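You operate a simulated robot arm through the tools that you are given. There is no shell and no other tool. Be economical: measure what you need, move in short steps, check, and stop when the job is done.

Carry out the task below with a simulated two-armed robot. There is one attempt and no reset: what you move stays moved.

TASK
Reset the breaker that has dropped in the switch box.
Fine: main switch off before you free the latch and open up; shut and latch the door before the main goes back on. Where these are worked on the way, their far stop is far enough and under half their travel is too little: main switch, white latch.

It is judged by the outcome, as a careful person would: the job done as asked, and still so three seconds after it is handed in. It fails if anything else is knocked over, pushed out of place, dropped, spilled or broken.

THE ROBOT
Two 7-joint arms with fingered hands on one trunk, on a carriage that runs on a rail from [-1.262, 0.003] to [0.618, -0.001] (x, y) and turns from -3.368 to 2.426 rad about z. Base frame: it is fixed where the carriage stands at the start and does not move with it; the origin is on the floor, on the carriage's upright axis, x ahead of it, y to its left, z up. Readings come in m, rad, newtons and seconds.
The left shoulder is at the start at [0.07, 0.188, 1.179], the right one opposite. With the tool pointing down near the work surface each hand reaches from about 0.1 to 0.82 m from the robot's upright axis, wherever it stands, measured 20 degrees to its own side. Places, roughly: blue breaker [1, -0.7, 1.1]; grey breaker [0.9, -0.7, 1.1]; left socket switch [0.3, -0.8, 1.2]; main switch [0.8, -0.7, 1.2]; middle socket switch [0.2, -0.7, 1.2]; right socket switch [0, -0.7, 1.2]; switch box door [0.9, -0.7, 1.2]; white breaker [0.8, -0.7, 1.1]; white latch [0.7, -0.7, 1.2]; yellow breaker [0.8, -0.7, 1.1]. Payload 4 kg a hand.
Tool frame (each hand has its own): the origin (TCP) lies between the finger pads and is the grasp point; the fingertips stand 0.026 m ahead of it; z points along the fingers, y is the line along which they close. Largest opening 0.132 m; the body of the gripper starts 0.073 m behind the TCP. The gripper is a hand of 4 fingers: y runs from the thumb to the fingers, the wrist lies at [0, 0, -0.224] in the tool frame.
Orientation is that of the tool frame in the base frame, as a unit quaternion [w, x, y, z]. With the fingers straight down and closing along the base's y, the tool's x points along the base's -x, its y along +y and its z along -z.

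THE INTERFACE
- The arms move only by the tool servo_tool. It takes "left_rows", "right_rows" or both (then of equal length, played together; a hand with none holds still); each is a list of rows, each a list of 2 entries, a list of its own where there are three numbers: the shift along the tool's x, y, z in m, then the turn, a rotation vector about the tool's x, y, z in rad. In form: [[[dx, dy, dz], [ax, ay, az]], ...]. A call has 1 to 20 rows; each row shifts and turns the commanded pose from where the row before left it, along the tool's axes as they then stand. Rows are played at 5 a second. More than 0.05 m and 0.15 rad between two rows, and nothing of the call is played. A pose out of reach is approached as far as the arm can. The call stops where the force on the tool passes 70 N (or 10 N more than at its start, if that is more) or the arm is blocked; 0.2 s more then pass. In this call time passes only in rows, and 0.2 s behind the last. The reply holds the time, the measured pose of the TCP, the force on the tool along the base axes, the opening and the grip force, in the units named above and with some noise, with the torque about the TCP (base axes, N m) and any sound that the robot's microphone picked up, and new pictures: "show" is both (left out), scene, wrist or none (wrist: the cameras of the hands that moved).
- Cameras (640 x 400 px; columns grow to the right, rows downward): "scene" is now at [0.1109, -0.067, 1.465]; the picture's right is [-0.74, -0.68, 0.00], its down [0.01, -0.01, -1.00] and it looks along [0.68, -0.74, 0.01] (base axes); focal length 214 px, centre (320, 200). "left" rides on the left gripper at [-0.073, 0.006, -0.094] in its tool frame; the picture's right is [-0.08, -1.00, 0.00], its down [0.79, -0.06, -0.62] and it looks along [0.61, -0.05, 0.79] (tool axes); focal length 230 px, centre (320, 200). "right" rides on the right gripper at [0.073, 0.006, -0.094] in its tool frame; the picture's right is [-0.08, 1.00, 0.00], its down [-0.79, -0.06, -0.62] and it looks along [-0.61, -0.05, 0.79] (tool axes); focal length 230 px, centre (320, 200). There is no depth. A picture from a camera that has moved, and an enlarged one, comes with that camera's place and axes in the base frame and with its lens.
- slide_trunk(by): slides the trunk up (or, below 0, down) by that many m; the arms and the scene camera ride with it, the base frame stays. It gives what a move gives, with no picture.
- drive_base(legs): drives the robot by 1 to 6 legs, each [ahead, left, turn to the left] in m, m and rad, along the robot's own axes; the way and the turn of a leg run together, so that a leg with both is an arc; at most 1.5 m and 3.142 rad a leg. The arms and the cameras ride along, it lands a little off, and it stops where it bumps. It keeps to its track: a leg is cut to what the track allows. It gives what a move gives, and a new picture of the scene camera.
- set_fingers(finger1, finger2, finger3, thumb_bend, hand): sets how far each is bent, from 0 (flat) to 1 (curled in); at 0.3 the hand is open as for a grip, at 0.7 the pads meet at the TCP. One left out holds its place. A second passes; each finger stops where it meets its share of the squeeze, and holds until it gets a number again. It is the only way to open and close the hand. It gives what a move gives, with no picture; readings hold the bend of each and the force on the fingers (four entries, about 0 where the hand has none), thumb and palm.
- aim_head(pan, tilt): turns the head with the scene camera to pan (to the left, within 1.501 rad either way) and tilt (down, from -0.506 to 1.204), counted from straight ahead of the robot. It gives what a move gives, and a new picture of the scene camera.
- close_up(camera, box): a new picture of the part [left, top, right, bottom] of that camera's present view, enlarged. The clock stands still meanwhile.
- hand_in(): hands the job in; it is judged then, once.

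Go step by step. Nothing tells you exact positions but the pictures and the camera data: compare them with the known pose of the tool, close in by small moves and look again before you grip or let go. The budget is 120 turns and 260 pictures, counting those below and the enlarged ones. Unless the task says otherwise, let go and move clear before handing in, and close with one line.

The tools are called by a JSON object that holds its "op" and its "data". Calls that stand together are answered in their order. servo_tool: Moves the arms, as the interface text tells. Its arguments: {"type":"object","properties":{"left_rows":{"type":"array"},"right_rows":{"type":"array"},"show":{"type":"string","enum":["both","scene","wrist","none"]}},"required":[]} The other tools are called the same way: slide_trunk (by) slides the trunk up or down; set_fingers (finger1, finger2, finger3, thumb_bend, hand) moves the fingers one by one; drive_base (legs) drives the base; aim_head (pan, tilt) turns the head that bears the scene camera; close_up (camera, box) takes an enlarged picture of a part of a camera's view; hand_in () hands the job in.

At the start:

```text
time: 0.0
left_ee_pos: [0.4063, -0.0557, 1.4342]
left_tcp_rot: [-0.001, -0.001, 1.0, -0.001]
left_ft_force: [-0.5, -0.5, 0.3]
left_wrist_torque: [0.01, -0.03, -0.02]
left_opening: 0.132
left_finger_force: 0.0
left_shape: jaw
left_bend: [0.3, 0.3, 0.3, 0.3]
left_finger forces: [0.0, 0.0, 0.0, 0.0, 0.0, 0.0]
right_ee_pos: [0.3344, -0.3499, 1.4304]
right_tcp_rot: [0.001, 0.0, 1.0, 0.0]
right_ft_force: [-0.1, -0.2, -0.8]
right_wrist_torque: [-0.02, -0.01, 0.0]
right_opening: 0.1318
right_finger_force: 0.2
right_shape: jaw
right_bend: [0.3, 0.3, 0.3, 0.3]
right_finger forces: [0.1, 0.0, 0.0, 0.1, 0.0, 0.0]
trunk travel left (down, up): [-0.657, 0.283]
robot x, y, heading: [-0.0021, -0.0013, -0.001]
head pan, tilt: [-0.826, -0.01]
```

scene: 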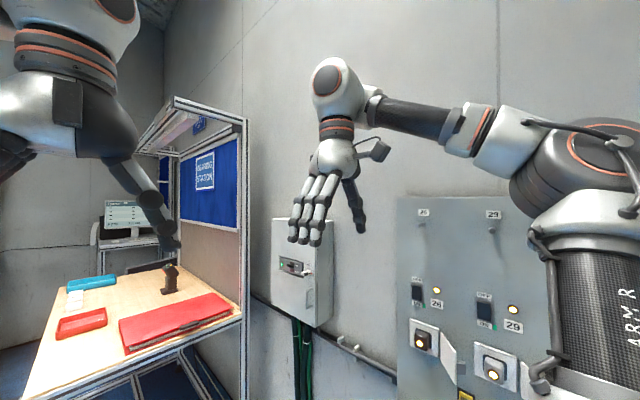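
right: 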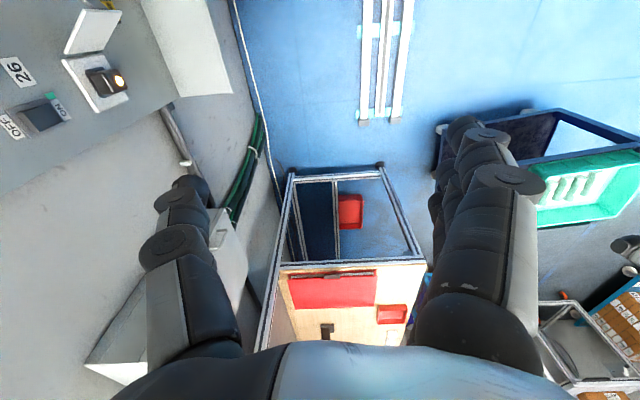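
left: 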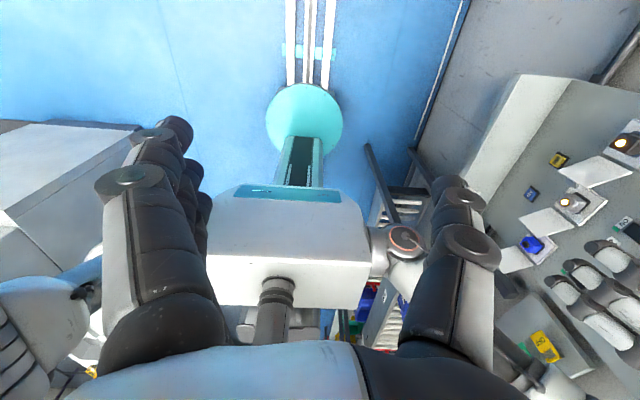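

The switch box hangs on the wall right of the workbench, near image (300,270). I'll enlarge it first.

{"op": "close_up", "data": {"camera": "scene", "box": [255, 200, 351, 340]}}

{"op": "close_up", "data": {"camera": "scene", "box": [270, 240, 334, 280]}}

```text
2.86 times, centred on (303, 270) of scene
camera zoom: at [0.1109, -0.067, 1.465], right [-0.74, -0.68, 0.0], down [0.01, -0.01, -1.0], along [0.68, -0.74, 0.01], focal length 613 px, centre (369, 0)
```

zoom: 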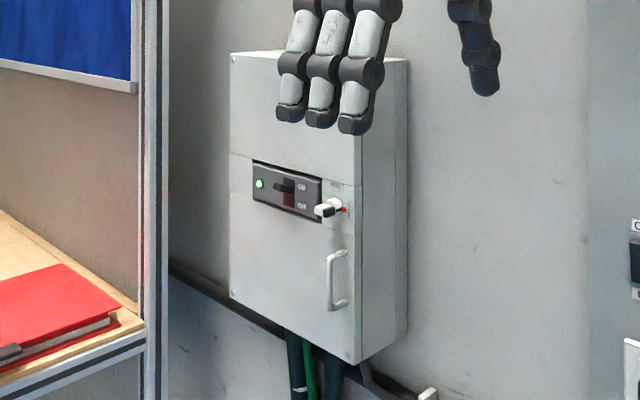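

```text
10.00 times, centred on (302, 260) of scene
camera zoom: at [0.1109, -0.067, 1.465], right [-0.74, -0.68, 0.0], down [0.01, -0.01, -1.0], along [0.68, -0.74, 0.01], focal length 2145 px, centre (500, -400)
```

zoom: 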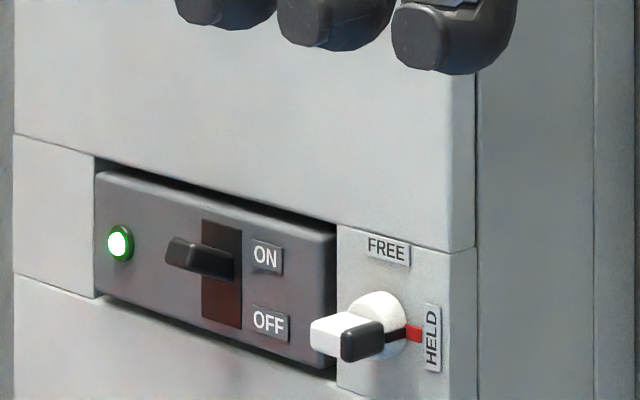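

The box has a toggle main switch, a rotary latch (HELD to the right, FREE up) and a handle at its lower right, so the hinge is on the far left (high x). Before I drive, I'll look around for clearance.

{"op": "aim_head", "data": {"pan": 0.3, "tilt": 0.4}}

{"op": "aim_head", "data": {"pan": -1.5, "tilt": 0.4}}

{"op": "aim_head", "data": {"pan": -0.75, "tilt": 0.5}}

```text
time: 1.4
left_ee_pos: [0.4065, -0.0548, 1.4333]
left_tcp_rot: [0.0, -0.001, 1.0, 0.0]
left_ft_force: [-0.2, 0.4, 0.2]
left_wrist_torque: [0.02, 0.01, 0.02]
left_opening: 0.1319
left_finger_force: 0.2
left_shape: jaw
left_bend: [0.3, 0.3, 0.3, 0.3]
left_finger forces: [0.0, 0.1, 0.0, 0.0, 0.0, 0.1]
right_ee_pos: [0.3351, -0.3501, 1.431]
right_tcp_rot: [0.001, 0.001, 1.0, 0.0]
right_ft_force: [-1.0, -0.1, 0.1]
right_wrist_torque: [0.02, -0.01, 0.0]
right_opening: 0.1316
right_finger_force: 0.0
right_shape: jaw
right_bend: [0.3, 0.3, 0.3, 0.3]
right_finger forces: [0.0, 0.0, 0.0, 0.0, 0.1, 0.0]
trunk travel left (down, up): [-0.657, 0.283]
robot x, y, heading: [0.0007, 0.0014, -0.0]
head pan, tilt: [0.3, 0.4]
camera scene: at [0.1386, 0.0263, 1.4271], right [0.29, -0.96, 0.0], down [-0.37, -0.11, -0.92], along [0.88, 0.27, -0.39], focal length 214 px, centre (320, 200)
```

scene: 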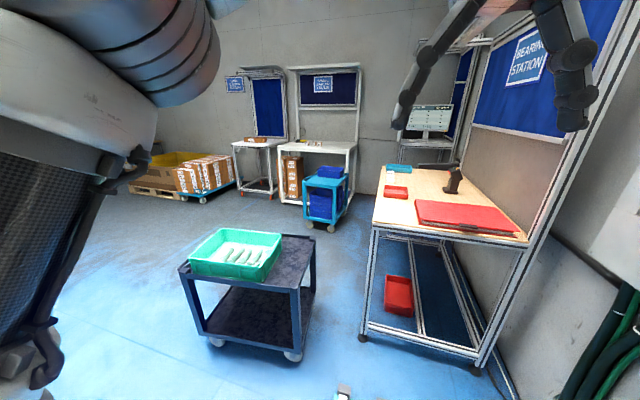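

```text
time: 3.1
left_ee_pos: [0.4057, -0.0557, 1.4332]
left_tcp_rot: [0.0, -0.001, 1.0, -0.001]
left_ft_force: [-0.4, 0.6, 0.8]
left_wrist_torque: [0.01, 0.02, -0.02]
left_opening: 0.1319
left_finger_force: 0.1
left_shape: jaw
left_bend: [0.3, 0.3, 0.3, 0.3]
left_finger forces: [0.0, 0.0, 0.1, 0.0, 0.1, 0.0]
right_ee_pos: [0.3349, -0.3498, 1.4299]
right_tcp_rot: [0.001, 0.002, 1.0, 0.0]
right_ft_force: [0.3, -0.2, -0.8]
right_wrist_torque: [-0.04, 0.01, -0.05]
right_opening: 0.1318
right_finger_force: 0.1
right_shape: jaw
right_bend: [0.3, 0.3, 0.3, 0.3]
right_finger forces: [0.0, 0.1, 0.1, 0.0, 0.0, 0.0]
trunk travel left (down, up): [-0.657, 0.283]
robot x, y, heading: [0.0012, -0.0036, 0.005]
head pan, tilt: [-1.499, 0.4]
camera scene: at [0.0568, -0.0934, 1.427], right [-1.0, -0.07, 0.0], down [-0.03, 0.39, -0.92], along [0.07, -0.92, -0.39], focal length 214 px, centre (320, 200)
```

scene: 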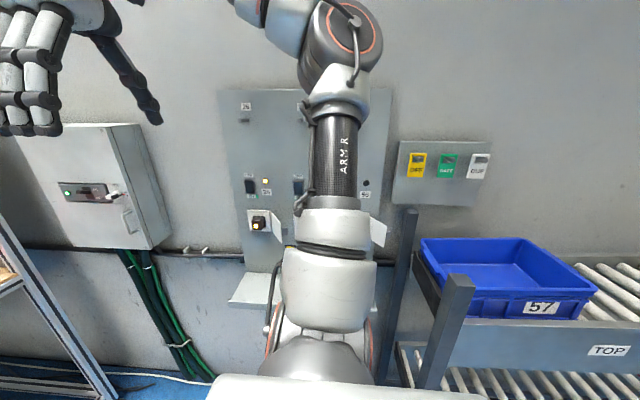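

```text
time: 4.2
left_ee_pos: [0.4058, -0.0559, 1.4342]
left_tcp_rot: [0.0, -0.001, 1.0, -0.001]
left_ft_force: [0.3, 0.9, -0.2]
left_wrist_torque: [0.01, 0.02, -0.01]
left_opening: 0.132
left_finger_force: 0.0
left_shape: jaw
left_bend: [0.3, 0.3, 0.3, 0.3]
left_finger forces: [0.1, 0.0, 0.0, 0.0, 0.0, 0.0]
right_ee_pos: [0.335, -0.3499, 1.4314]
right_tcp_rot: [0.001, 0.001, 1.0, 0.0]
right_ft_force: [0.6, 0.0, -0.8]
right_wrist_torque: [-0.01, -0.01, 0.0]
right_opening: 0.1316
right_finger_force: 0.1
right_shape: jaw
right_bend: [0.3, 0.3, 0.3, 0.3]
right_finger forces: [0.0, 0.0, 0.0, 0.0, 0.1, 0.1]
trunk travel left (down, up): [-0.657, 0.283]
robot x, y, heading: [0.0005, -0.0017, 0.001]
head pan, tilt: [-0.75, 0.499]
camera scene: at [0.1166, -0.0632, 1.4179], right [-0.68, -0.73, 0.0], down [-0.35, 0.33, -0.88], along [0.64, -0.6, -0.48], focal length 214 px, centre (320, 200)
```

scene: 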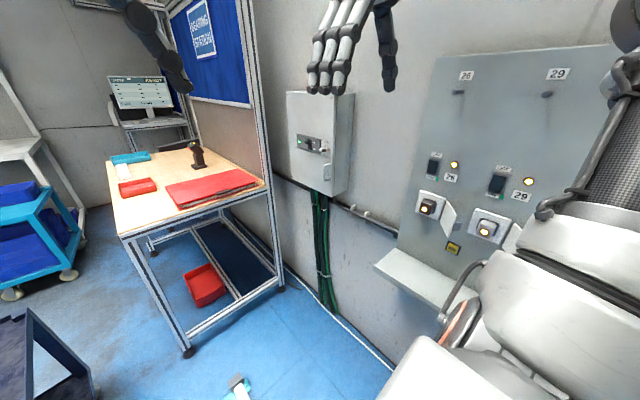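

The space around the robot looks clear for a right turn. I'll turn to face the wall, then slide about 0.5 m left along the rail toward the box.

{"op": "aim_head", "data": {"pan": 0.3, "tilt": 0.4}}

{"op": "drive_base", "data": {"legs": [[0, 0, -0.8], [0, 0, -0.77]]}}

```text
time: 5.5
left_ee_pos: [0.4061, -0.0542, 1.4344]
left_tcp_rot: [0.001, -0.001, 1.0, -0.001]
left_ft_force: [-0.1, 0.1, 0.4]
left_wrist_torque: [-0.03, 0.03, 0.0]
left_opening: 0.1319
left_finger_force: 0.0
left_shape: jaw
left_bend: [0.3, 0.3, 0.3, 0.3]
left_finger forces: [0.0, 0.0, 0.1, 0.0, 0.0, 0.0]
right_ee_pos: [0.3356, -0.3496, 1.4309]
right_tcp_rot: [0.0, 0.001, 1.0, -0.001]
right_ft_force: [-0.5, 0.1, 0.4]
right_wrist_torque: [0.01, 0.02, -0.01]
right_opening: 0.1314
right_finger_force: 0.0
right_shape: jaw
right_bend: [0.3, 0.3, 0.3, 0.3]
right_finger forces: [0.1, 0.0, 0.1, 0.0, 0.0, 0.0]
trunk travel left (down, up): [-0.657, 0.283]
robot x, y, heading: [-0.0003, -0.0051, 0.002]
head pan, tilt: [0.3, 0.4]
camera scene: at [0.1386, 0.0263, 1.427], right [0.29, -0.96, 0.0], down [-0.37, -0.11, -0.92], along [0.88, 0.27, -0.39], focal length 214 px, centre (320, 200)
```

scene: 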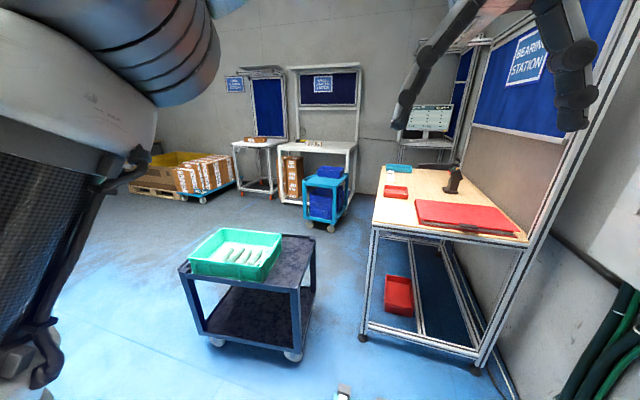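

```text
time: 10.1
left_ee_pos: [-0.0552, -0.4058, 1.4341]
left_tcp_rot: [0.0, 0.706, 0.708, -0.001]
left_ft_force: [-0.4, 0.2, -0.1]
left_wrist_torque: [-0.03, 0.0, 0.01]
left_opening: 0.1322
left_finger_force: 0.0
left_shape: jaw
left_bend: [0.3, 0.3, 0.3, 0.3]
left_finger forces: [0.0, 0.0, 0.1, 0.1, 0.0, 0.0]
right_ee_pos: [-0.3487, -0.337, 1.4309]
right_tcp_rot: [0.002, 0.707, 0.707, -0.001]
right_ft_force: [0.4, -0.8, 0.5]
right_wrist_torque: [0.02, -0.02, 0.02]
right_opening: 0.1318
right_finger_force: 0.0
right_shape: jaw
right_bend: [0.3, 0.3, 0.3, 0.3]
right_finger forces: [0.0, 0.0, 0.1, 0.0, 0.0, 0.0]
trunk travel left (down, up): [-0.657, 0.283]
robot x, y, heading: [-0.0001, 0.0008, -1.568]
head pan, tilt: [0.3, 0.4]
camera scene: at [0.0281, -0.1396, 1.427], right [-0.95, -0.3, 0.0], down [-0.12, 0.37, -0.92], along [0.27, -0.88, -0.39], focal length 214 px, centre (320, 200)
```

scene: 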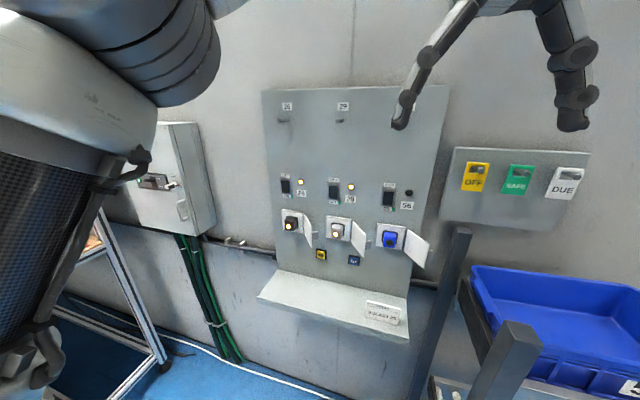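

The turn went cleanly. Next I'll slide along the rail to the box.

{"op": "drive_base", "data": {"legs": [[0, 0.5, 0]]}}

{"op": "aim_head", "data": {"pan": 0.45, "tilt": 0.3}}

```text
time: 13.0
left_ee_pos: [0.4467, -0.4076, 1.4342]
left_tcp_rot: [0.0, 0.707, 0.707, 0.0]
left_ft_force: [-0.9, -1.5, -0.2]
left_wrist_torque: [0.0, 0.0, -0.01]
left_opening: 0.1319
left_finger_force: 0.1
left_shape: jaw
left_bend: [0.3, 0.3, 0.3, 0.3]
left_finger forces: [0.1, 0.1, 0.0, 0.1, 0.0, 0.0]
right_ee_pos: [0.1522, -0.3354, 1.4302]
right_tcp_rot: [0.002, 0.709, 0.705, 0.0]
right_ft_force: [-0.3, -0.1, 0.8]
right_wrist_torque: [0.02, -0.01, 0.0]
right_opening: 0.1317
right_finger_force: 0.1
right_shape: jaw
right_bend: [0.3, 0.3, 0.3, 0.3]
right_finger forces: [0.1, 0.0, 0.0, 0.0, 0.0, 0.0]
trunk travel left (down, up): [-0.657, 0.283]
robot x, y, heading: [0.5076, -0.0027, -1.574]
head pan, tilt: [0.3, 0.4]
camera scene: at [0.5305, -0.1406, 1.427], right [-0.96, -0.29, 0.0], down [-0.11, 0.37, -0.92], along [0.27, -0.88, -0.39], focal length 214 px, centre (320, 200)
```

scene: 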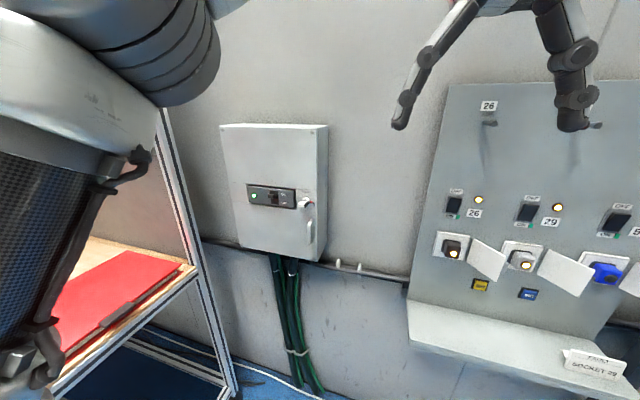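

```text
time: 13.7
left_ee_pos: [0.4482, -0.4068, 1.4341]
left_tcp_rot: [-0.001, 0.707, 0.707, 0.0]
left_ft_force: [0.2, -1.1, -0.1]
left_wrist_torque: [0.02, 0.02, -0.01]
left_opening: 0.1318
left_finger_force: 0.0
left_shape: jaw
left_bend: [0.3, 0.3, 0.3, 0.3]
left_finger forces: [0.0, 0.1, 0.1, 0.0, 0.0, 0.0]
right_ee_pos: [0.1542, -0.3355, 1.4314]
right_tcp_rot: [0.001, 0.709, 0.706, -0.001]
right_ft_force: [0.0, 0.0, -0.7]
right_wrist_torque: [-0.01, -0.02, 0.0]
right_opening: 0.132
right_finger_force: 0.0
right_shape: jaw
right_bend: [0.3, 0.3, 0.3, 0.3]
right_finger forces: [0.0, 0.1, 0.0, 0.0, 0.0, 0.1]
trunk travel left (down, up): [-0.657, 0.283]
robot x, y, heading: [0.5025, 0.0012, -1.57]
head pan, tilt: [0.45, 0.3]
camera scene: at [0.5454, -0.1362, 1.4362], right [-0.9, -0.43, 0.0], down [-0.13, 0.27, -0.96], along [0.41, -0.86, -0.3], focal length 214 px, centre (320, 200)
```

scene: 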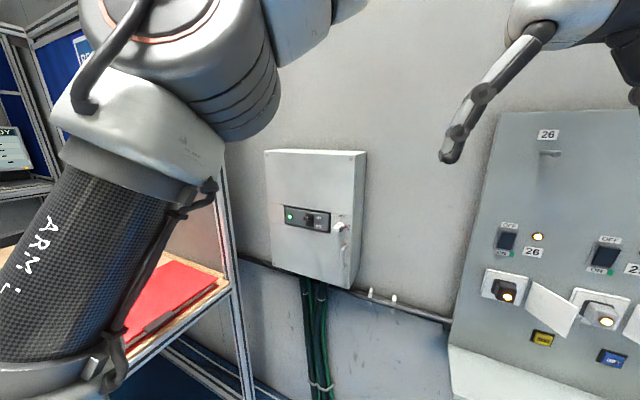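

{"op": "close_up", "data": {"camera": "scene", "box": [256, 140, 384, 220]}}

{"op": "close_up", "data": {"camera": "scene", "box": [256, 190, 384, 290]}}

{"op": "close_up", "data": {"camera": "scene", "box": [280, 200, 360, 250]}}

```text
5.00 times, centred on (320, 180) of scene
camera zoom: at [0.5454, -0.1362, 1.4362], right [-0.9, -0.43, 0.0], down [-0.13, 0.27, -0.96], along [0.41, -0.86, -0.3], focal length 1072 px, centre (320, 300)
```

zoom: 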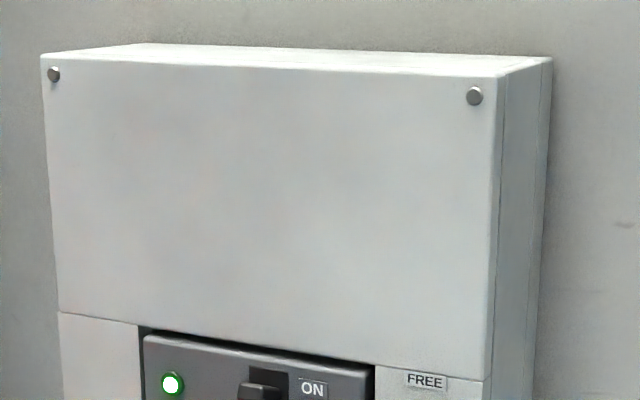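

```text
4.00 times, centred on (320, 240) of scene
camera zoom: at [0.5454, -0.1362, 1.4362], right [-0.9, -0.43, 0.0], down [-0.13, 0.27, -0.96], along [0.41, -0.86, -0.3], focal length 858 px, centre (320, 40)
```

zoom: 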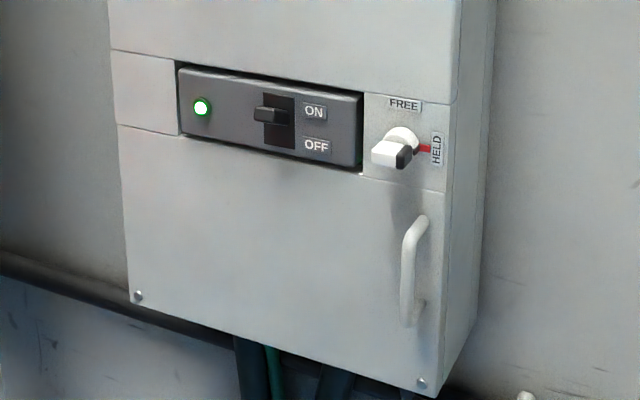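

```text
8.00 times, centred on (320, 225) of scene
camera zoom: at [0.5454, -0.1362, 1.4362], right [-0.9, -0.43, 0.0], down [-0.13, 0.27, -0.96], along [0.41, -0.86, -0.3], focal length 1716 px, centre (320, 0)
```

zoom: 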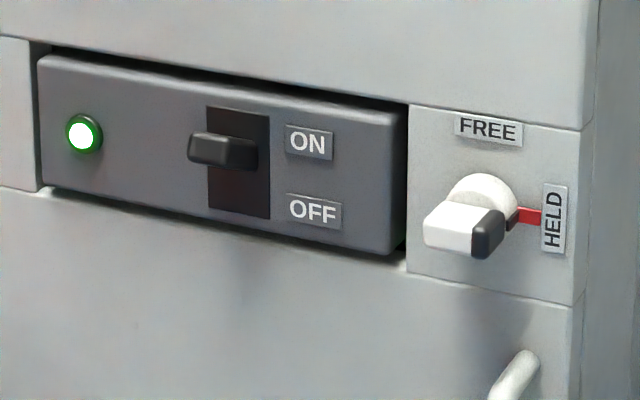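

I triangulate the latch pivot at about (0.740, -0.680, 1.18) and the main lever at about (0.84, -0.65, 1.19). The door face is near y=-0.685, with x from 0.71 to 0.99. I'll bring the left hand across in front of the box.

{"op": "servo_tool", "data": {"left_rows": [[[-0.012, 0.045, 0], [0, 0, 0]], [[-0.012, 0.045, 0], [0, 0, 0]], [[-0.012, 0.045, 0], [0, 0, 0]], [[-0.012, 0.045, 0], [0, 0, 0]], [[-0.012, 0.045, 0], [0, 0, 0]], [[-0.012, 0.045, 0], [0, 0, 0]], [[-0.012, 0.045, 0], [0, 0, 0]], [[-0.012, 0.035, 0], [0, 0, 0]]], "show": "scene"}}

```text
time: 15.5
left_ee_pos: [0.7991, -0.5033, 1.4338]
left_tcp_rot: [-0.001, 0.708, 0.706, 0.0]
left_ft_force: [0.4, 0.1, 0.2]
left_wrist_torque: [0.0, 0.02, -0.03]
left_opening: 0.1316
left_finger_force: 0.0
left_shape: jaw
left_bend: [0.3, 0.3, 0.3, 0.3]
left_finger forces: [0.1, 0.0, 0.0, 0.0, 0.0, 0.0]
right_ee_pos: [0.1544, -0.3366, 1.4315]
right_tcp_rot: [0.0, 0.708, 0.706, 0.0]
right_ft_force: [-0.3, -0.6, -0.6]
right_wrist_torque: [-0.02, 0.01, -0.01]
right_opening: 0.1318
right_finger_force: 0.1
right_shape: jaw
right_bend: [0.3, 0.3, 0.3, 0.3]
right_finger forces: [0.0, 0.0, 0.0, 0.0, 0.0, 0.0]
trunk travel left (down, up): [-0.657, 0.283]
robot x, y, heading: [0.5053, -0.0017, -1.57]
head pan, tilt: [0.45, 0.3]
camera scene: at [0.546, -0.1364, 1.4362], right [-0.9, -0.43, 0.0], down [-0.13, 0.27, -0.96], along [0.41, -0.86, -0.3], focal length 214 px, centre (320, 200)
```

scene: 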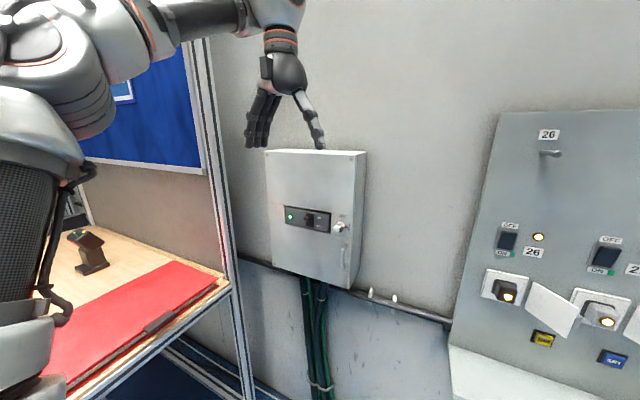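

Clear so far. I'll pitch the left hand so the fingers point at the box.

{"op": "servo_tool", "data": {"left_rows": [[[0, 0, 0], [0, -0.143, 0]], [[0, 0, 0], [0, -0.143, 0]], [[0, 0, 0], [0, -0.143, 0]], [[0, 0, 0], [0, -0.143, 0]], [[0, 0, 0], [0, -0.143, 0]], [[0, 0, 0], [0, -0.143, 0]], [[0, 0, 0], [0, -0.143, 0]], [[0, 0, 0], [0, -0.143, 0]], [[0, 0, 0], [0, -0.143, 0]], [[0, 0, 0], [0, -0.143, 0]], [[0, 0, 0], [0, -0.141, 0]]]}}

```text
time: 17.9
left_ee_pos: [0.7992, -0.5042, 1.4342]
left_tcp_rot: [-0.5, -0.499, -0.5, 0.501]
left_ft_force: [-1.0, 0.1, 0.1]
left_wrist_torque: [0.0, -0.01, 0.0]
left_opening: 0.1316
left_finger_force: 0.1
left_shape: jaw
left_bend: [0.3, 0.3, 0.3, 0.3]
left_finger forces: [0.0, 0.1, 0.0, 0.0, 0.0, 0.1]
right_ee_pos: [0.1547, -0.3355, 1.4307]
right_tcp_rot: [-0.001, 0.708, 0.706, -0.001]
right_ft_force: [0.6, 0.0, 0.6]
right_wrist_torque: [0.0, -0.02, -0.02]
right_opening: 0.132
right_finger_force: 0.0
right_shape: jaw
right_bend: [0.3, 0.3, 0.3, 0.3]
right_finger forces: [0.0, 0.1, 0.0, 0.0, 0.0, 0.1]
trunk travel left (down, up): [-0.657, 0.283]
robot x, y, heading: [0.5044, -0.0023, -1.576]
head pan, tilt: [0.45, 0.3]
camera scene: at [0.5456, -0.1365, 1.4363], right [-0.9, -0.43, 0.0], down [-0.13, 0.27, -0.96], along [0.41, -0.86, -0.3], focal length 214 px, centre (320, 200)
camera left: at [0.8065, -0.4088, 1.506], right [-1.0, 0.0, 0.08], down [-0.06, 0.61, -0.79], along [-0.05, -0.79, -0.61], focal length 230 px, centre (320, 200)
```

scene: 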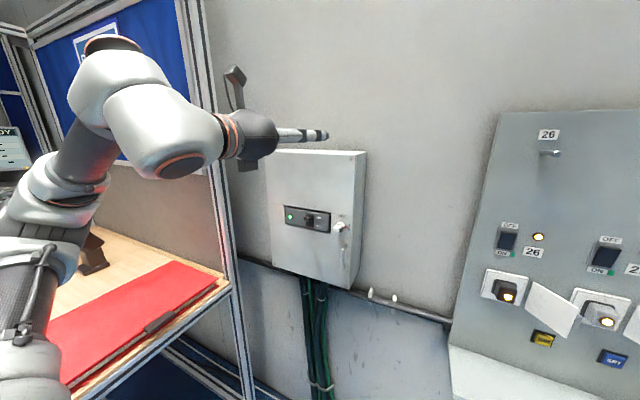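
left: 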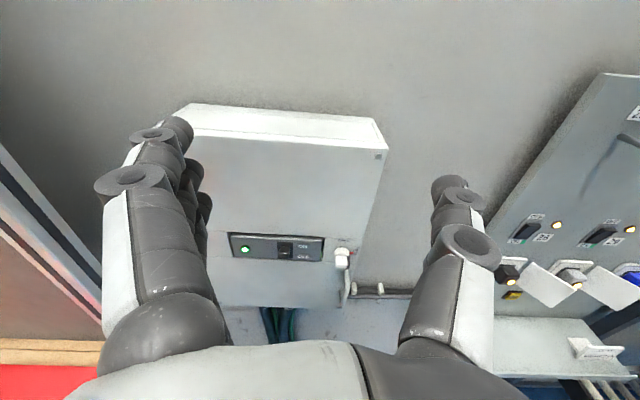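

The hand now points at the box and the wrist camera has a good view. I'll form a poker: finger1 and thumb pinched, the others curled.

{"op": "set_fingers", "data": {"hand": "left", "finger1": 0.7, "finger2": 1.0, "finger3": 1.0, "thumb_bend": 0.7}}

{"op": "servo_tool", "data": {"left_rows": [[[0.04, 0.01, 0], [0, 0, 0]], [[0.04, 0.01, 0], [0, 0, 0]], [[0.04, 0.01, 0], [0, 0, 0]]]}}

```text
time: 18.9
left_ee_pos: [0.799, -0.5034, 1.4337]
left_tcp_rot: [-0.499, -0.5, -0.5, 0.501]
left_ft_force: [0.0, 0.1, 0.0]
left_wrist_torque: [-0.02, -0.01, 0.0]
left_opening: 0.0176
left_finger_force: 0.1
left_shape: fingers
left_bend: [0.7, 0.77, 1.0, 0.69]
left_finger forces: [0.0, 0.0, 0.0, 0.0, 0.0, 0.0]
right_ee_pos: [0.1533, -0.3343, 1.4308]
right_tcp_rot: [0.001, 0.709, 0.705, 0.0]
right_ft_force: [-0.2, -0.3, 0.1]
right_wrist_torque: [0.02, -0.02, 0.0]
right_opening: 0.1318
right_finger_force: 0.0
right_shape: jaw
right_bend: [0.3, 0.3, 0.3, 0.3]
right_finger forces: [0.0, 0.0, 0.0, 0.0, 0.1, 0.0]
trunk travel left (down, up): [-0.657, 0.283]
robot x, y, heading: [0.5041, -0.0039, -1.571]
head pan, tilt: [0.45, 0.3]
```

```text
time: 19.7
left_ee_pos: [0.8303, -0.5043, 1.3141]
left_tcp_rot: [-0.5, -0.499, -0.5, 0.501]
left_ft_force: [-0.1, -0.1, 0.4]
left_wrist_torque: [-0.04, 0.0, -0.02]
left_opening: 0.0172
left_finger_force: 0.1
left_shape: fingers
left_bend: [0.7, 0.77, 1.0, 0.69]
left_finger forces: [0.0, 0.0, 0.0, 0.1, 0.0, 0.0]
right_ee_pos: [0.1546, -0.3341, 1.4302]
right_tcp_rot: [0.001, 0.709, 0.705, -0.001]
right_ft_force: [0.1, 0.8, -1.1]
right_wrist_torque: [-0.02, 0.03, 0.03]
right_opening: 0.1318
right_finger_force: 0.1
right_shape: jaw
right_bend: [0.3, 0.3, 0.3, 0.3]
right_finger forces: [0.1, 0.0, 0.0, 0.0, 0.0, 0.1]
trunk travel left (down, up): [-0.657, 0.283]
robot x, y, heading: [0.5, -0.0018, -1.57]
head pan, tilt: [0.45, 0.3]
camera scene: at [0.5457, -0.1355, 1.4364], right [-0.9, -0.43, 0.0], down [-0.13, 0.27, -0.96], along [0.41, -0.86, -0.3], focal length 214 px, centre (320, 200)
camera left: at [0.8374, -0.4102, 1.3873], right [-1.0, 0.0, 0.08], down [-0.06, 0.62, -0.79], along [-0.05, -0.79, -0.61], focal length 230 px, centre (320, 200)
```

scene: 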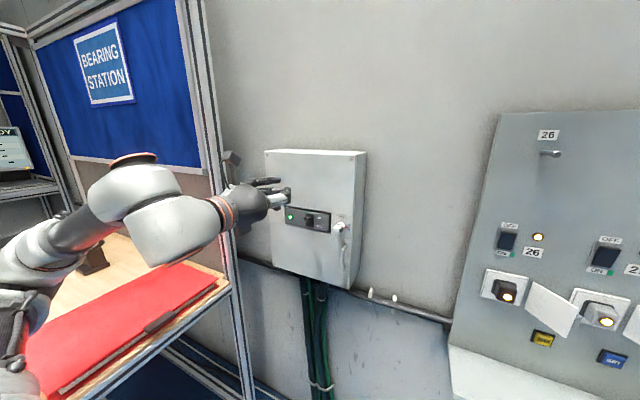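
left: 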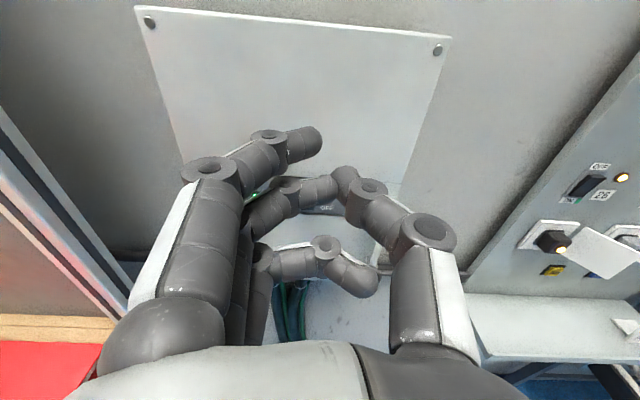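

Finger1 is on top and finger3 at the bottom, so the underside of finger3 can press the lever down. I'll set all fingers to the pinch and move to just above and in front of the lever.

{"op": "set_fingers", "data": {"hand": "left", "finger1": 0.7, "finger2": 0.7, "finger3": 0.7, "thumb_bend": 0.7}}

{"op": "servo_tool", "data": {"left_rows": [[[0.015, 0.005, 0.035], [0, 0, 0]], [[0.015, 0.005, 0.035], [0, 0, 0]], [[0.01, 0, 0.03], [0, 0, 0]]]}}

{"op": "close_up", "data": {"camera": "scene", "box": [256, 170, 352, 230]}}

```text
time: 20.7
left_ee_pos: [0.8286, -0.5054, 1.3142]
left_tcp_rot: [0.5, 0.5, 0.5, -0.5]
left_ft_force: [0.4, 0.1, -0.4]
left_wrist_torque: [0.0, 0.01, -0.04]
left_opening: 0.0146
left_finger_force: 0.0
left_shape: fingers
left_bend: [0.7, 0.7, 0.7, 0.7]
left_finger forces: [0.0, 0.0, 0.0, 0.0, 0.0, 0.0]
right_ee_pos: [0.1546, -0.3358, 1.4302]
right_tcp_rot: [0.0, 0.709, 0.706, 0.0]
right_ft_force: [0.1, -0.5, 1.0]
right_wrist_torque: [0.01, 0.01, -0.01]
right_opening: 0.132
right_finger_force: 0.0
right_shape: jaw
right_bend: [0.3, 0.3, 0.3, 0.3]
right_finger forces: [0.1, 0.1, 0.0, 0.1, 0.0, 0.0]
trunk travel left (down, up): [-0.657, 0.283]
robot x, y, heading: [0.5062, -0.0011, -1.57]
head pan, tilt: [0.45, 0.3]
```

```text
time: 21.5
left_ee_pos: [0.8376, -0.6045, 1.2749]
left_tcp_rot: [0.5, 0.5, 0.501, -0.5]
left_ft_force: [0.7, -0.3, 0.6]
left_wrist_torque: [0.02, 0.01, 0.01]
left_opening: 0.0143
left_finger_force: 0.0
left_shape: fingers
left_bend: [0.7, 0.7, 0.7, 0.7]
left_finger forces: [0.0, 0.0, 0.0, 0.1, 0.0, 0.1]
right_ee_pos: [0.1526, -0.336, 1.4298]
right_tcp_rot: [0.001, 0.708, 0.706, 0.001]
right_ft_force: [-0.4, -0.5, 0.2]
right_wrist_torque: [0.01, 0.04, 0.0]
right_opening: 0.1317
right_finger_force: 0.1
right_shape: jaw
right_bend: [0.3, 0.3, 0.3, 0.3]
right_finger forces: [0.0, 0.0, 0.0, 0.0, 0.1, 0.1]
trunk travel left (down, up): [-0.657, 0.283]
robot x, y, heading: [0.5055, -0.0018, -1.571]
head pan, tilt: [0.45, 0.3]
camera scene: at [0.5447, -0.1372, 1.4362], right [-0.9, -0.43, 0.0], down [-0.13, 0.27, -0.96], along [0.41, -0.86, -0.3], focal length 214 px, centre (320, 200)
camera left: at [0.8446, -0.5104, 1.3473], right [-1.0, 0.0, 0.08], down [-0.06, 0.62, -0.78], along [-0.05, -0.79, -0.61], focal length 230 px, centre (320, 200)
```

scene: 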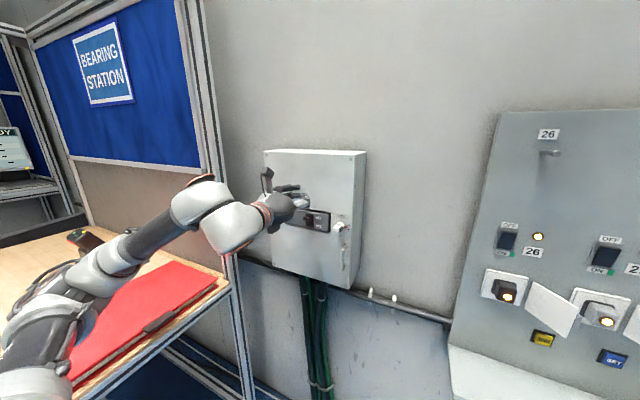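
left: 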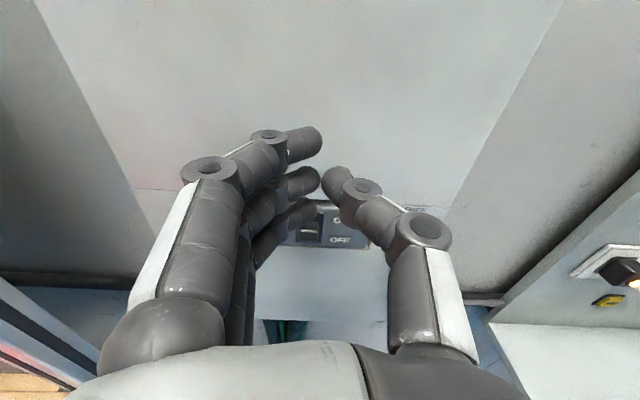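

```text
6.67 times, centred on (304, 200) of scene
camera zoom: at [0.5447, -0.1372, 1.4362], right [-0.9, -0.43, 0.0], down [-0.13, 0.27, -0.96], along [0.41, -0.86, -0.3], focal length 1430 px, centre (427, 200)
```

zoom: 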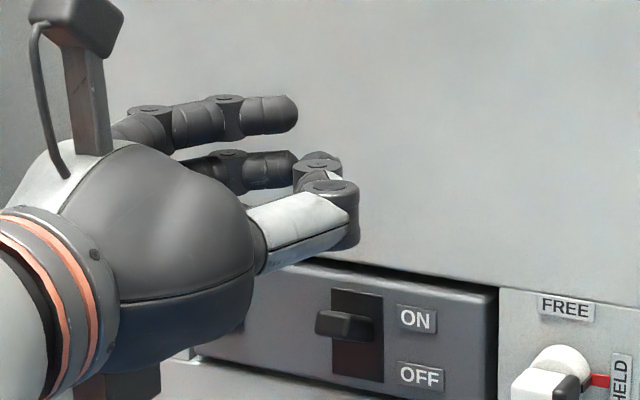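

The hand sits just above the lever and aligned with it. I'll move in 3 cm and look before pressing down.

{"op": "servo_tool", "data": {"left_rows": [[[0, 0, 0.015], [0, 0, 0]], [[0, 0, 0.015], [0, 0, 0]]]}}

{"op": "close_up", "data": {"camera": "scene", "box": [256, 170, 352, 230]}}

{"op": "close_up", "data": {"camera": "left", "box": [220, 130, 420, 255]}}

```text
time: 22.1
left_ee_pos: [0.8376, -0.6333, 1.2736]
left_tcp_rot: [0.5, 0.5, 0.5, -0.5]
left_ft_force: [0.0, 0.2, 0.1]
left_wrist_torque: [0.01, 0.0, 0.01]
left_opening: 0.0146
left_finger_force: 0.0
left_shape: fingers
left_bend: [0.7, 0.7, 0.7, 0.7]
left_finger forces: [0.0, 0.0, 0.0, 0.0, 0.0, 0.1]
right_ee_pos: [0.154, -0.3356, 1.4301]
right_tcp_rot: [0.001, 0.708, 0.706, 0.001]
right_ft_force: [0.6, 0.3, 0.5]
right_wrist_torque: [0.03, 0.04, -0.02]
right_opening: 0.1316
right_finger_force: 0.1
right_shape: jaw
right_bend: [0.3, 0.3, 0.3, 0.3]
right_finger forces: [0.0, 0.0, 0.0, 0.1, 0.1, 0.0]
trunk travel left (down, up): [-0.657, 0.283]
robot x, y, heading: [0.5052, -0.0036, -1.571]
head pan, tilt: [0.45, 0.3]
camera scene: at [0.5448, -0.1371, 1.4362], right [-0.9, -0.43, 0.0], down [-0.13, 0.27, -0.96], along [0.41, -0.86, -0.3], focal length 214 px, centre (320, 200)
camera left: at [0.8444, -0.5392, 1.3473], right [-1.0, 0.0, 0.08], down [-0.06, 0.62, -0.78], along [-0.05, -0.79, -0.62], focal length 230 px, centre (320, 200)
```

scene: 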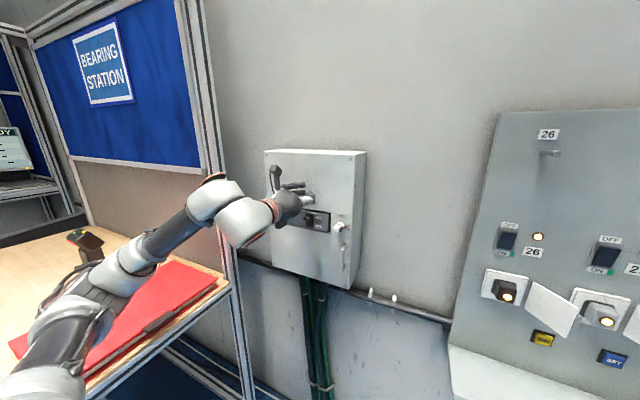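
left: 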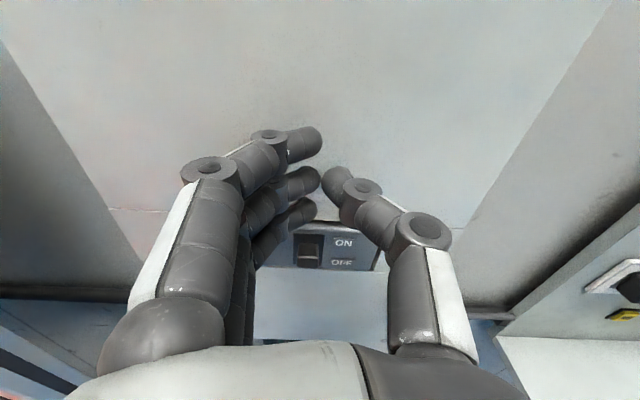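

```text
6.67 times, centred on (304, 200) of scene
camera zoom: at [0.5448, -0.1371, 1.4362], right [-0.9, -0.43, 0.0], down [-0.13, 0.27, -0.96], along [0.41, -0.86, -0.3], focal length 1430 px, centre (427, 200)
```

zoom: 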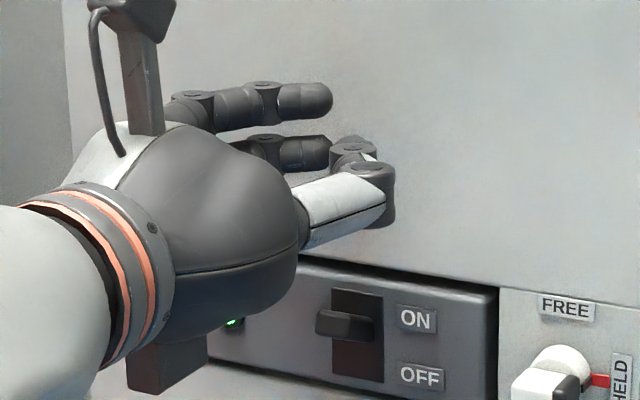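

```text
3.20 times, centred on (320, 192) of left
camera zoom: at [0.8444, -0.5392, 1.3473], right [-1.0, 0.0, 0.08], down [-0.06, 0.62, -0.78], along [-0.05, -0.79, -0.62], focal length 736 px, centre (320, 224)
```

zoom: 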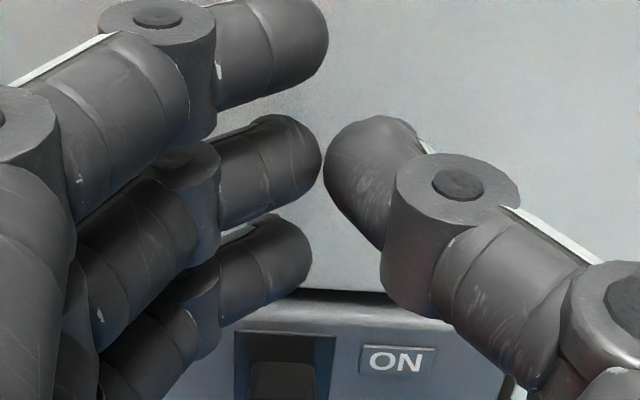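

I'll shift 1.2 cm toward -x so finger3 covers the lever, go 1 cm deeper, then press down gradually.

{"op": "servo_tool", "data": {"left_rows": [[[0, -0.012, 0.008], [0, 0, 0]], [[0.01, 0, 0], [0, 0, 0]], [[0.01, 0, 0], [0, 0, 0]], [[0.01, 0, 0], [0, 0, 0]], [[0.008, 0, 0], [0, 0, 0]]], "show": "none"}}

{"op": "close_up", "data": {"camera": "scene", "box": [256, 170, 352, 230]}}

{"op": "close_up", "data": {"camera": "left", "box": [220, 130, 420, 255]}}

```text
time: 23.3
left_ee_pos: [0.8256, -0.6404, 1.2351]
left_tcp_rot: [0.5, 0.5, 0.5, -0.5]
left_ft_force: [-0.3, -0.3, 0.7]
left_wrist_torque: [0.02, 0.01, 0.02]
left_opening: 0.0144
left_finger_force: 0.2
left_shape: fingers
left_bend: [0.7, 0.7, 0.7, 0.7]
left_finger forces: [0.0, 0.0, 0.0, 0.1, 0.0, 0.0]
right_ee_pos: [0.1543, -0.3348, 1.4313]
right_tcp_rot: [0.0, 0.708, 0.706, -0.001]
right_ft_force: [-0.3, -0.6, -0.7]
right_wrist_torque: [0.0, -0.01, 0.03]
right_opening: 0.1318
right_finger_force: 0.1
right_shape: jaw
right_bend: [0.3, 0.3, 0.3, 0.3]
right_finger forces: [0.1, 0.0, 0.0, 0.0, 0.0, 0.1]
trunk travel left (down, up): [-0.657, 0.283]
robot x, y, heading: [0.5035, -0.003, -1.577]
head pan, tilt: [0.45, 0.3]
```

```text
6.67 times, centred on (304, 200) of scene
camera zoom: at [0.5453, -0.1358, 1.4363], right [-0.9, -0.43, 0.0], down [-0.13, 0.27, -0.96], along [0.41, -0.86, -0.3], focal length 1430 px, centre (427, 200)
```

zoom: 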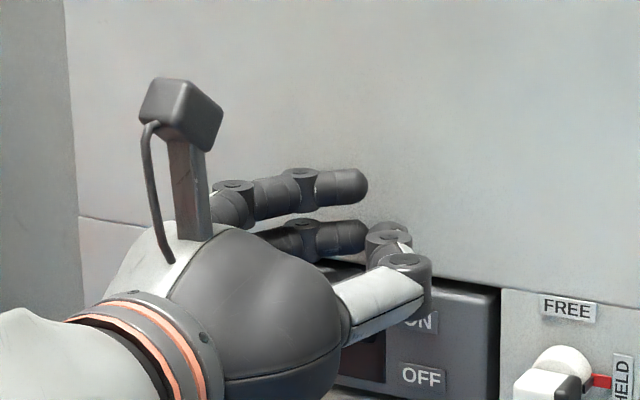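

```text
3.20 times, centred on (320, 192) of left
camera zoom: at [0.833, -0.5465, 1.3085], right [-1.0, 0.0, 0.08], down [-0.06, 0.62, -0.79], along [-0.05, -0.79, -0.61], focal length 736 px, centre (320, 224)
```

zoom: 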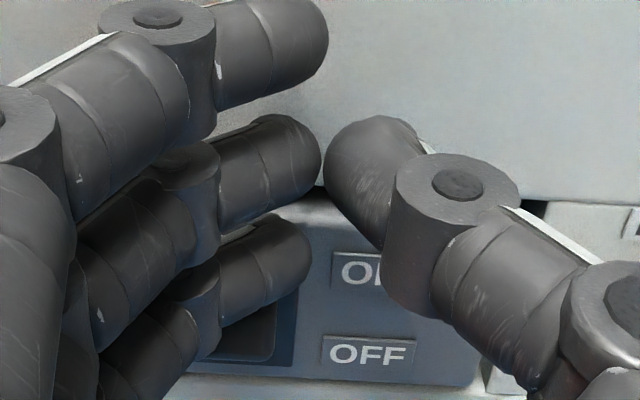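

No contact force yet and the lever is hidden under finger3. I'll keep pressing down.

{"op": "servo_tool", "data": {"left_rows": [[[0.008, 0, 0], [0, 0, 0]], [[0.008, 0, 0], [0, 0, 0]], [[0.008, 0, 0], [0, 0, 0]]], "show": "none"}}

{"op": "close_up", "data": {"camera": "scene", "box": [256, 170, 352, 230]}}

{"op": "close_up", "data": {"camera": "left", "box": [220, 130, 420, 255]}}

```text
time: 24.1
left_ee_pos: [0.8252, -0.6426, 1.2112]
left_tcp_rot: [0.499, 0.5, 0.5, -0.5]
left_ft_force: [1.2, 0.4, 0.1]
left_wrist_torque: [-0.03, -0.02, 0.01]
left_opening: 0.0145
left_finger_force: 0.0
left_shape: fingers
left_bend: [0.7, 0.7, 0.7, 0.7]
left_finger forces: [0.0, 0.1, 0.0, 0.1, 0.1, 0.0]
right_ee_pos: [0.1546, -0.3365, 1.4302]
right_tcp_rot: [0.001, 0.709, 0.706, 0.001]
right_ft_force: [-0.4, -0.9, 0.3]
right_wrist_torque: [0.02, -0.01, -0.03]
right_opening: 0.1317
right_finger_force: 0.0
right_shape: jaw
right_bend: [0.3, 0.3, 0.3, 0.3]
right_finger forces: [0.0, 0.0, 0.1, 0.1, 0.1, 0.1]
trunk travel left (down, up): [-0.657, 0.283]
robot x, y, heading: [0.5023, 0.0008, -1.572]
head pan, tilt: [0.45, 0.3]
```

```text
6.67 times, centred on (304, 200) of scene
camera zoom: at [0.5451, -0.1369, 1.4362], right [-0.9, -0.43, 0.0], down [-0.13, 0.27, -0.96], along [0.41, -0.86, -0.3], focal length 1430 px, centre (427, 200)
```

zoom: 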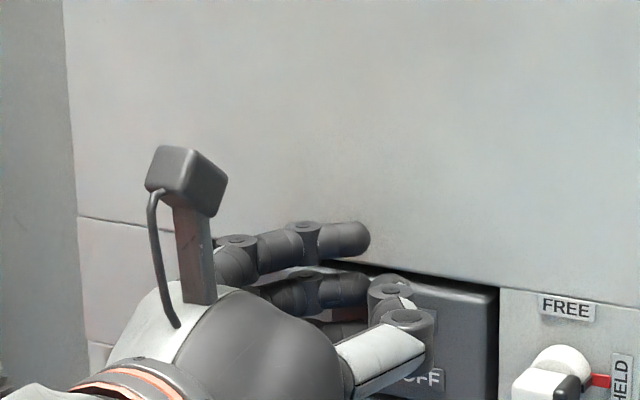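

```text
3.20 times, centred on (320, 192) of left
camera zoom: at [0.832, -0.5474, 1.2841], right [-1.0, 0.0, 0.08], down [-0.06, 0.62, -0.78], along [-0.05, -0.79, -0.62], focal length 736 px, centre (320, 224)
```

zoom: 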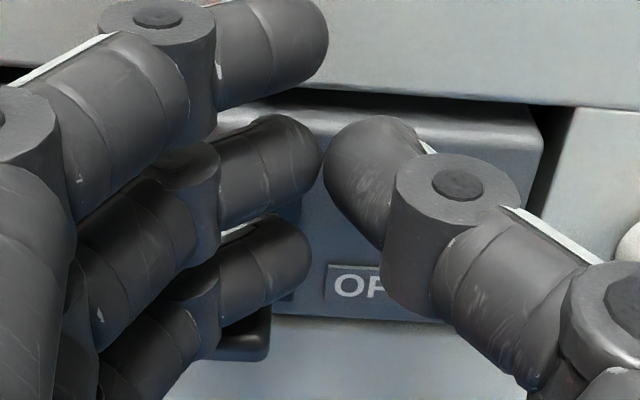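

The lever is now visible under finger3, pushed down. I'll press a little further, then back off to check.

{"op": "servo_tool", "data": {"left_rows": [[[0.007, 0, 0], [0, 0, 0]], [[0.007, 0, 0], [0, 0, 0]]], "show": "none"}}

{"op": "close_up", "data": {"camera": "left", "box": [220, 130, 420, 255]}}

{"op": "servo_tool", "data": {"left_rows": [[[-0.015, 0, 0], [0, 0, 0]], [[-0.02, 0, -0.02], [0, 0, 0]], [[-0.03, 0, -0.03], [0, 0, 0]], [[-0.04, 0, -0.03], [0, 0, 0]]], "show": "none"}}

{"op": "close_up", "data": {"camera": "scene", "box": [280, 200, 360, 250]}}

```text
time: 24.7
left_ee_pos: [0.8239, -0.6368, 1.2015]
left_tcp_rot: [-0.502, -0.498, -0.497, 0.502]
left_ft_force: [-0.2, 4.3, 21.9]
left_wrist_torque: [-0.37, -0.16, 0.01]
left_opening: 0.0147
left_finger_force: 10.6
left_shape: fingers
left_bend: [0.7, 0.7, 0.71, 0.7]
left_finger forces: [0.1, 0.0, 21.0, 0.0, 0.0, 0.0]
right_ee_pos: [0.1518, -0.3306, 1.4307]
right_tcp_rot: [0.002, 0.709, 0.706, -0.001]
right_ft_force: [0.5, -0.3, 0.1]
right_wrist_torque: [-0.04, -0.01, 0.01]
right_opening: 0.1318
right_finger_force: 0.1
right_shape: jaw
right_bend: [0.3, 0.3, 0.3, 0.3]
right_finger forces: [0.0, 0.1, 0.0, 0.0, 0.2, 0.1]
trunk travel left (down, up): [-0.657, 0.283]
robot x, y, heading: [0.5024, -0.001, -1.58]
head pan, tilt: [0.45, 0.3]
```

```text
3.20 times, centred on (320, 192) of left
camera zoom: at [0.8309, -0.5424, 1.2748], right [-1.0, 0.0, 0.08], down [-0.06, 0.61, -0.79], along [-0.05, -0.79, -0.61], focal length 736 px, centre (320, 224)
```

zoom: 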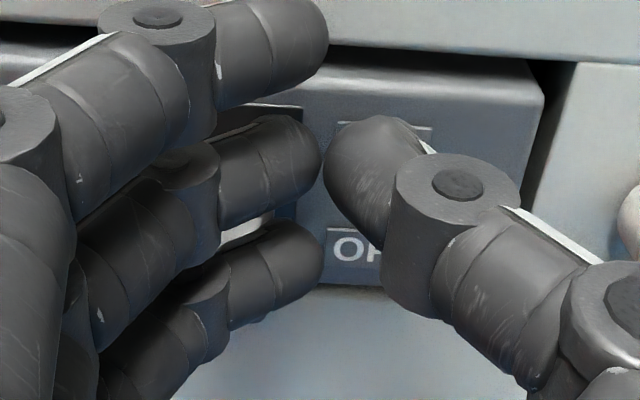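

```text
time: 25.7
left_ee_pos: [0.8237, -0.5608, 1.3035]
left_tcp_rot: [-0.499, -0.5, -0.5, 0.501]
left_ft_force: [-0.9, 0.0, 0.0]
left_wrist_torque: [-0.01, 0.02, 0.01]
left_opening: 0.0143
left_finger_force: 0.0
left_shape: fingers
left_bend: [0.7, 0.7, 0.7, 0.7]
left_finger forces: [0.0, 0.1, 0.1, 0.0, 0.0, 0.0]
right_ee_pos: [0.1526, -0.3353, 1.4302]
right_tcp_rot: [0.001, 0.709, 0.705, 0.0]
right_ft_force: [0.7, 0.0, 0.1]
right_wrist_torque: [0.02, 0.02, 0.02]
right_opening: 0.1319
right_finger_force: 0.0
right_shape: jaw
right_bend: [0.3, 0.3, 0.3, 0.3]
right_finger forces: [0.1, 0.1, 0.1, 0.0, 0.1, 0.0]
trunk travel left (down, up): [-0.657, 0.283]
robot x, y, heading: [0.5021, -0.0018, -1.575]
head pan, tilt: [0.45, 0.3]
```

```text
8.00 times, centred on (320, 225) of scene
camera zoom: at [0.5444, -0.136, 1.4362], right [-0.9, -0.43, 0.0], down [-0.13, 0.27, -0.96], along [0.41, -0.86, -0.3], focal length 1716 px, centre (320, 0)
```

zoom: 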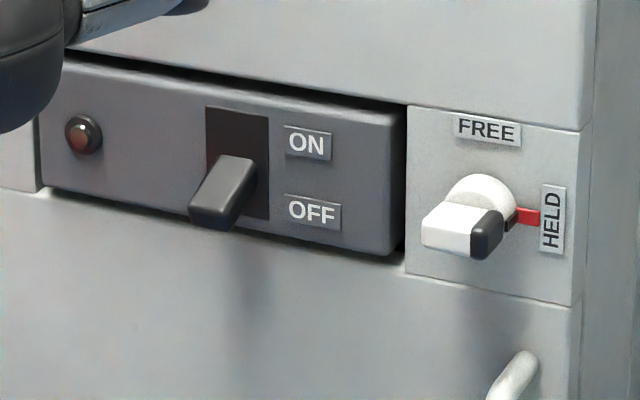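

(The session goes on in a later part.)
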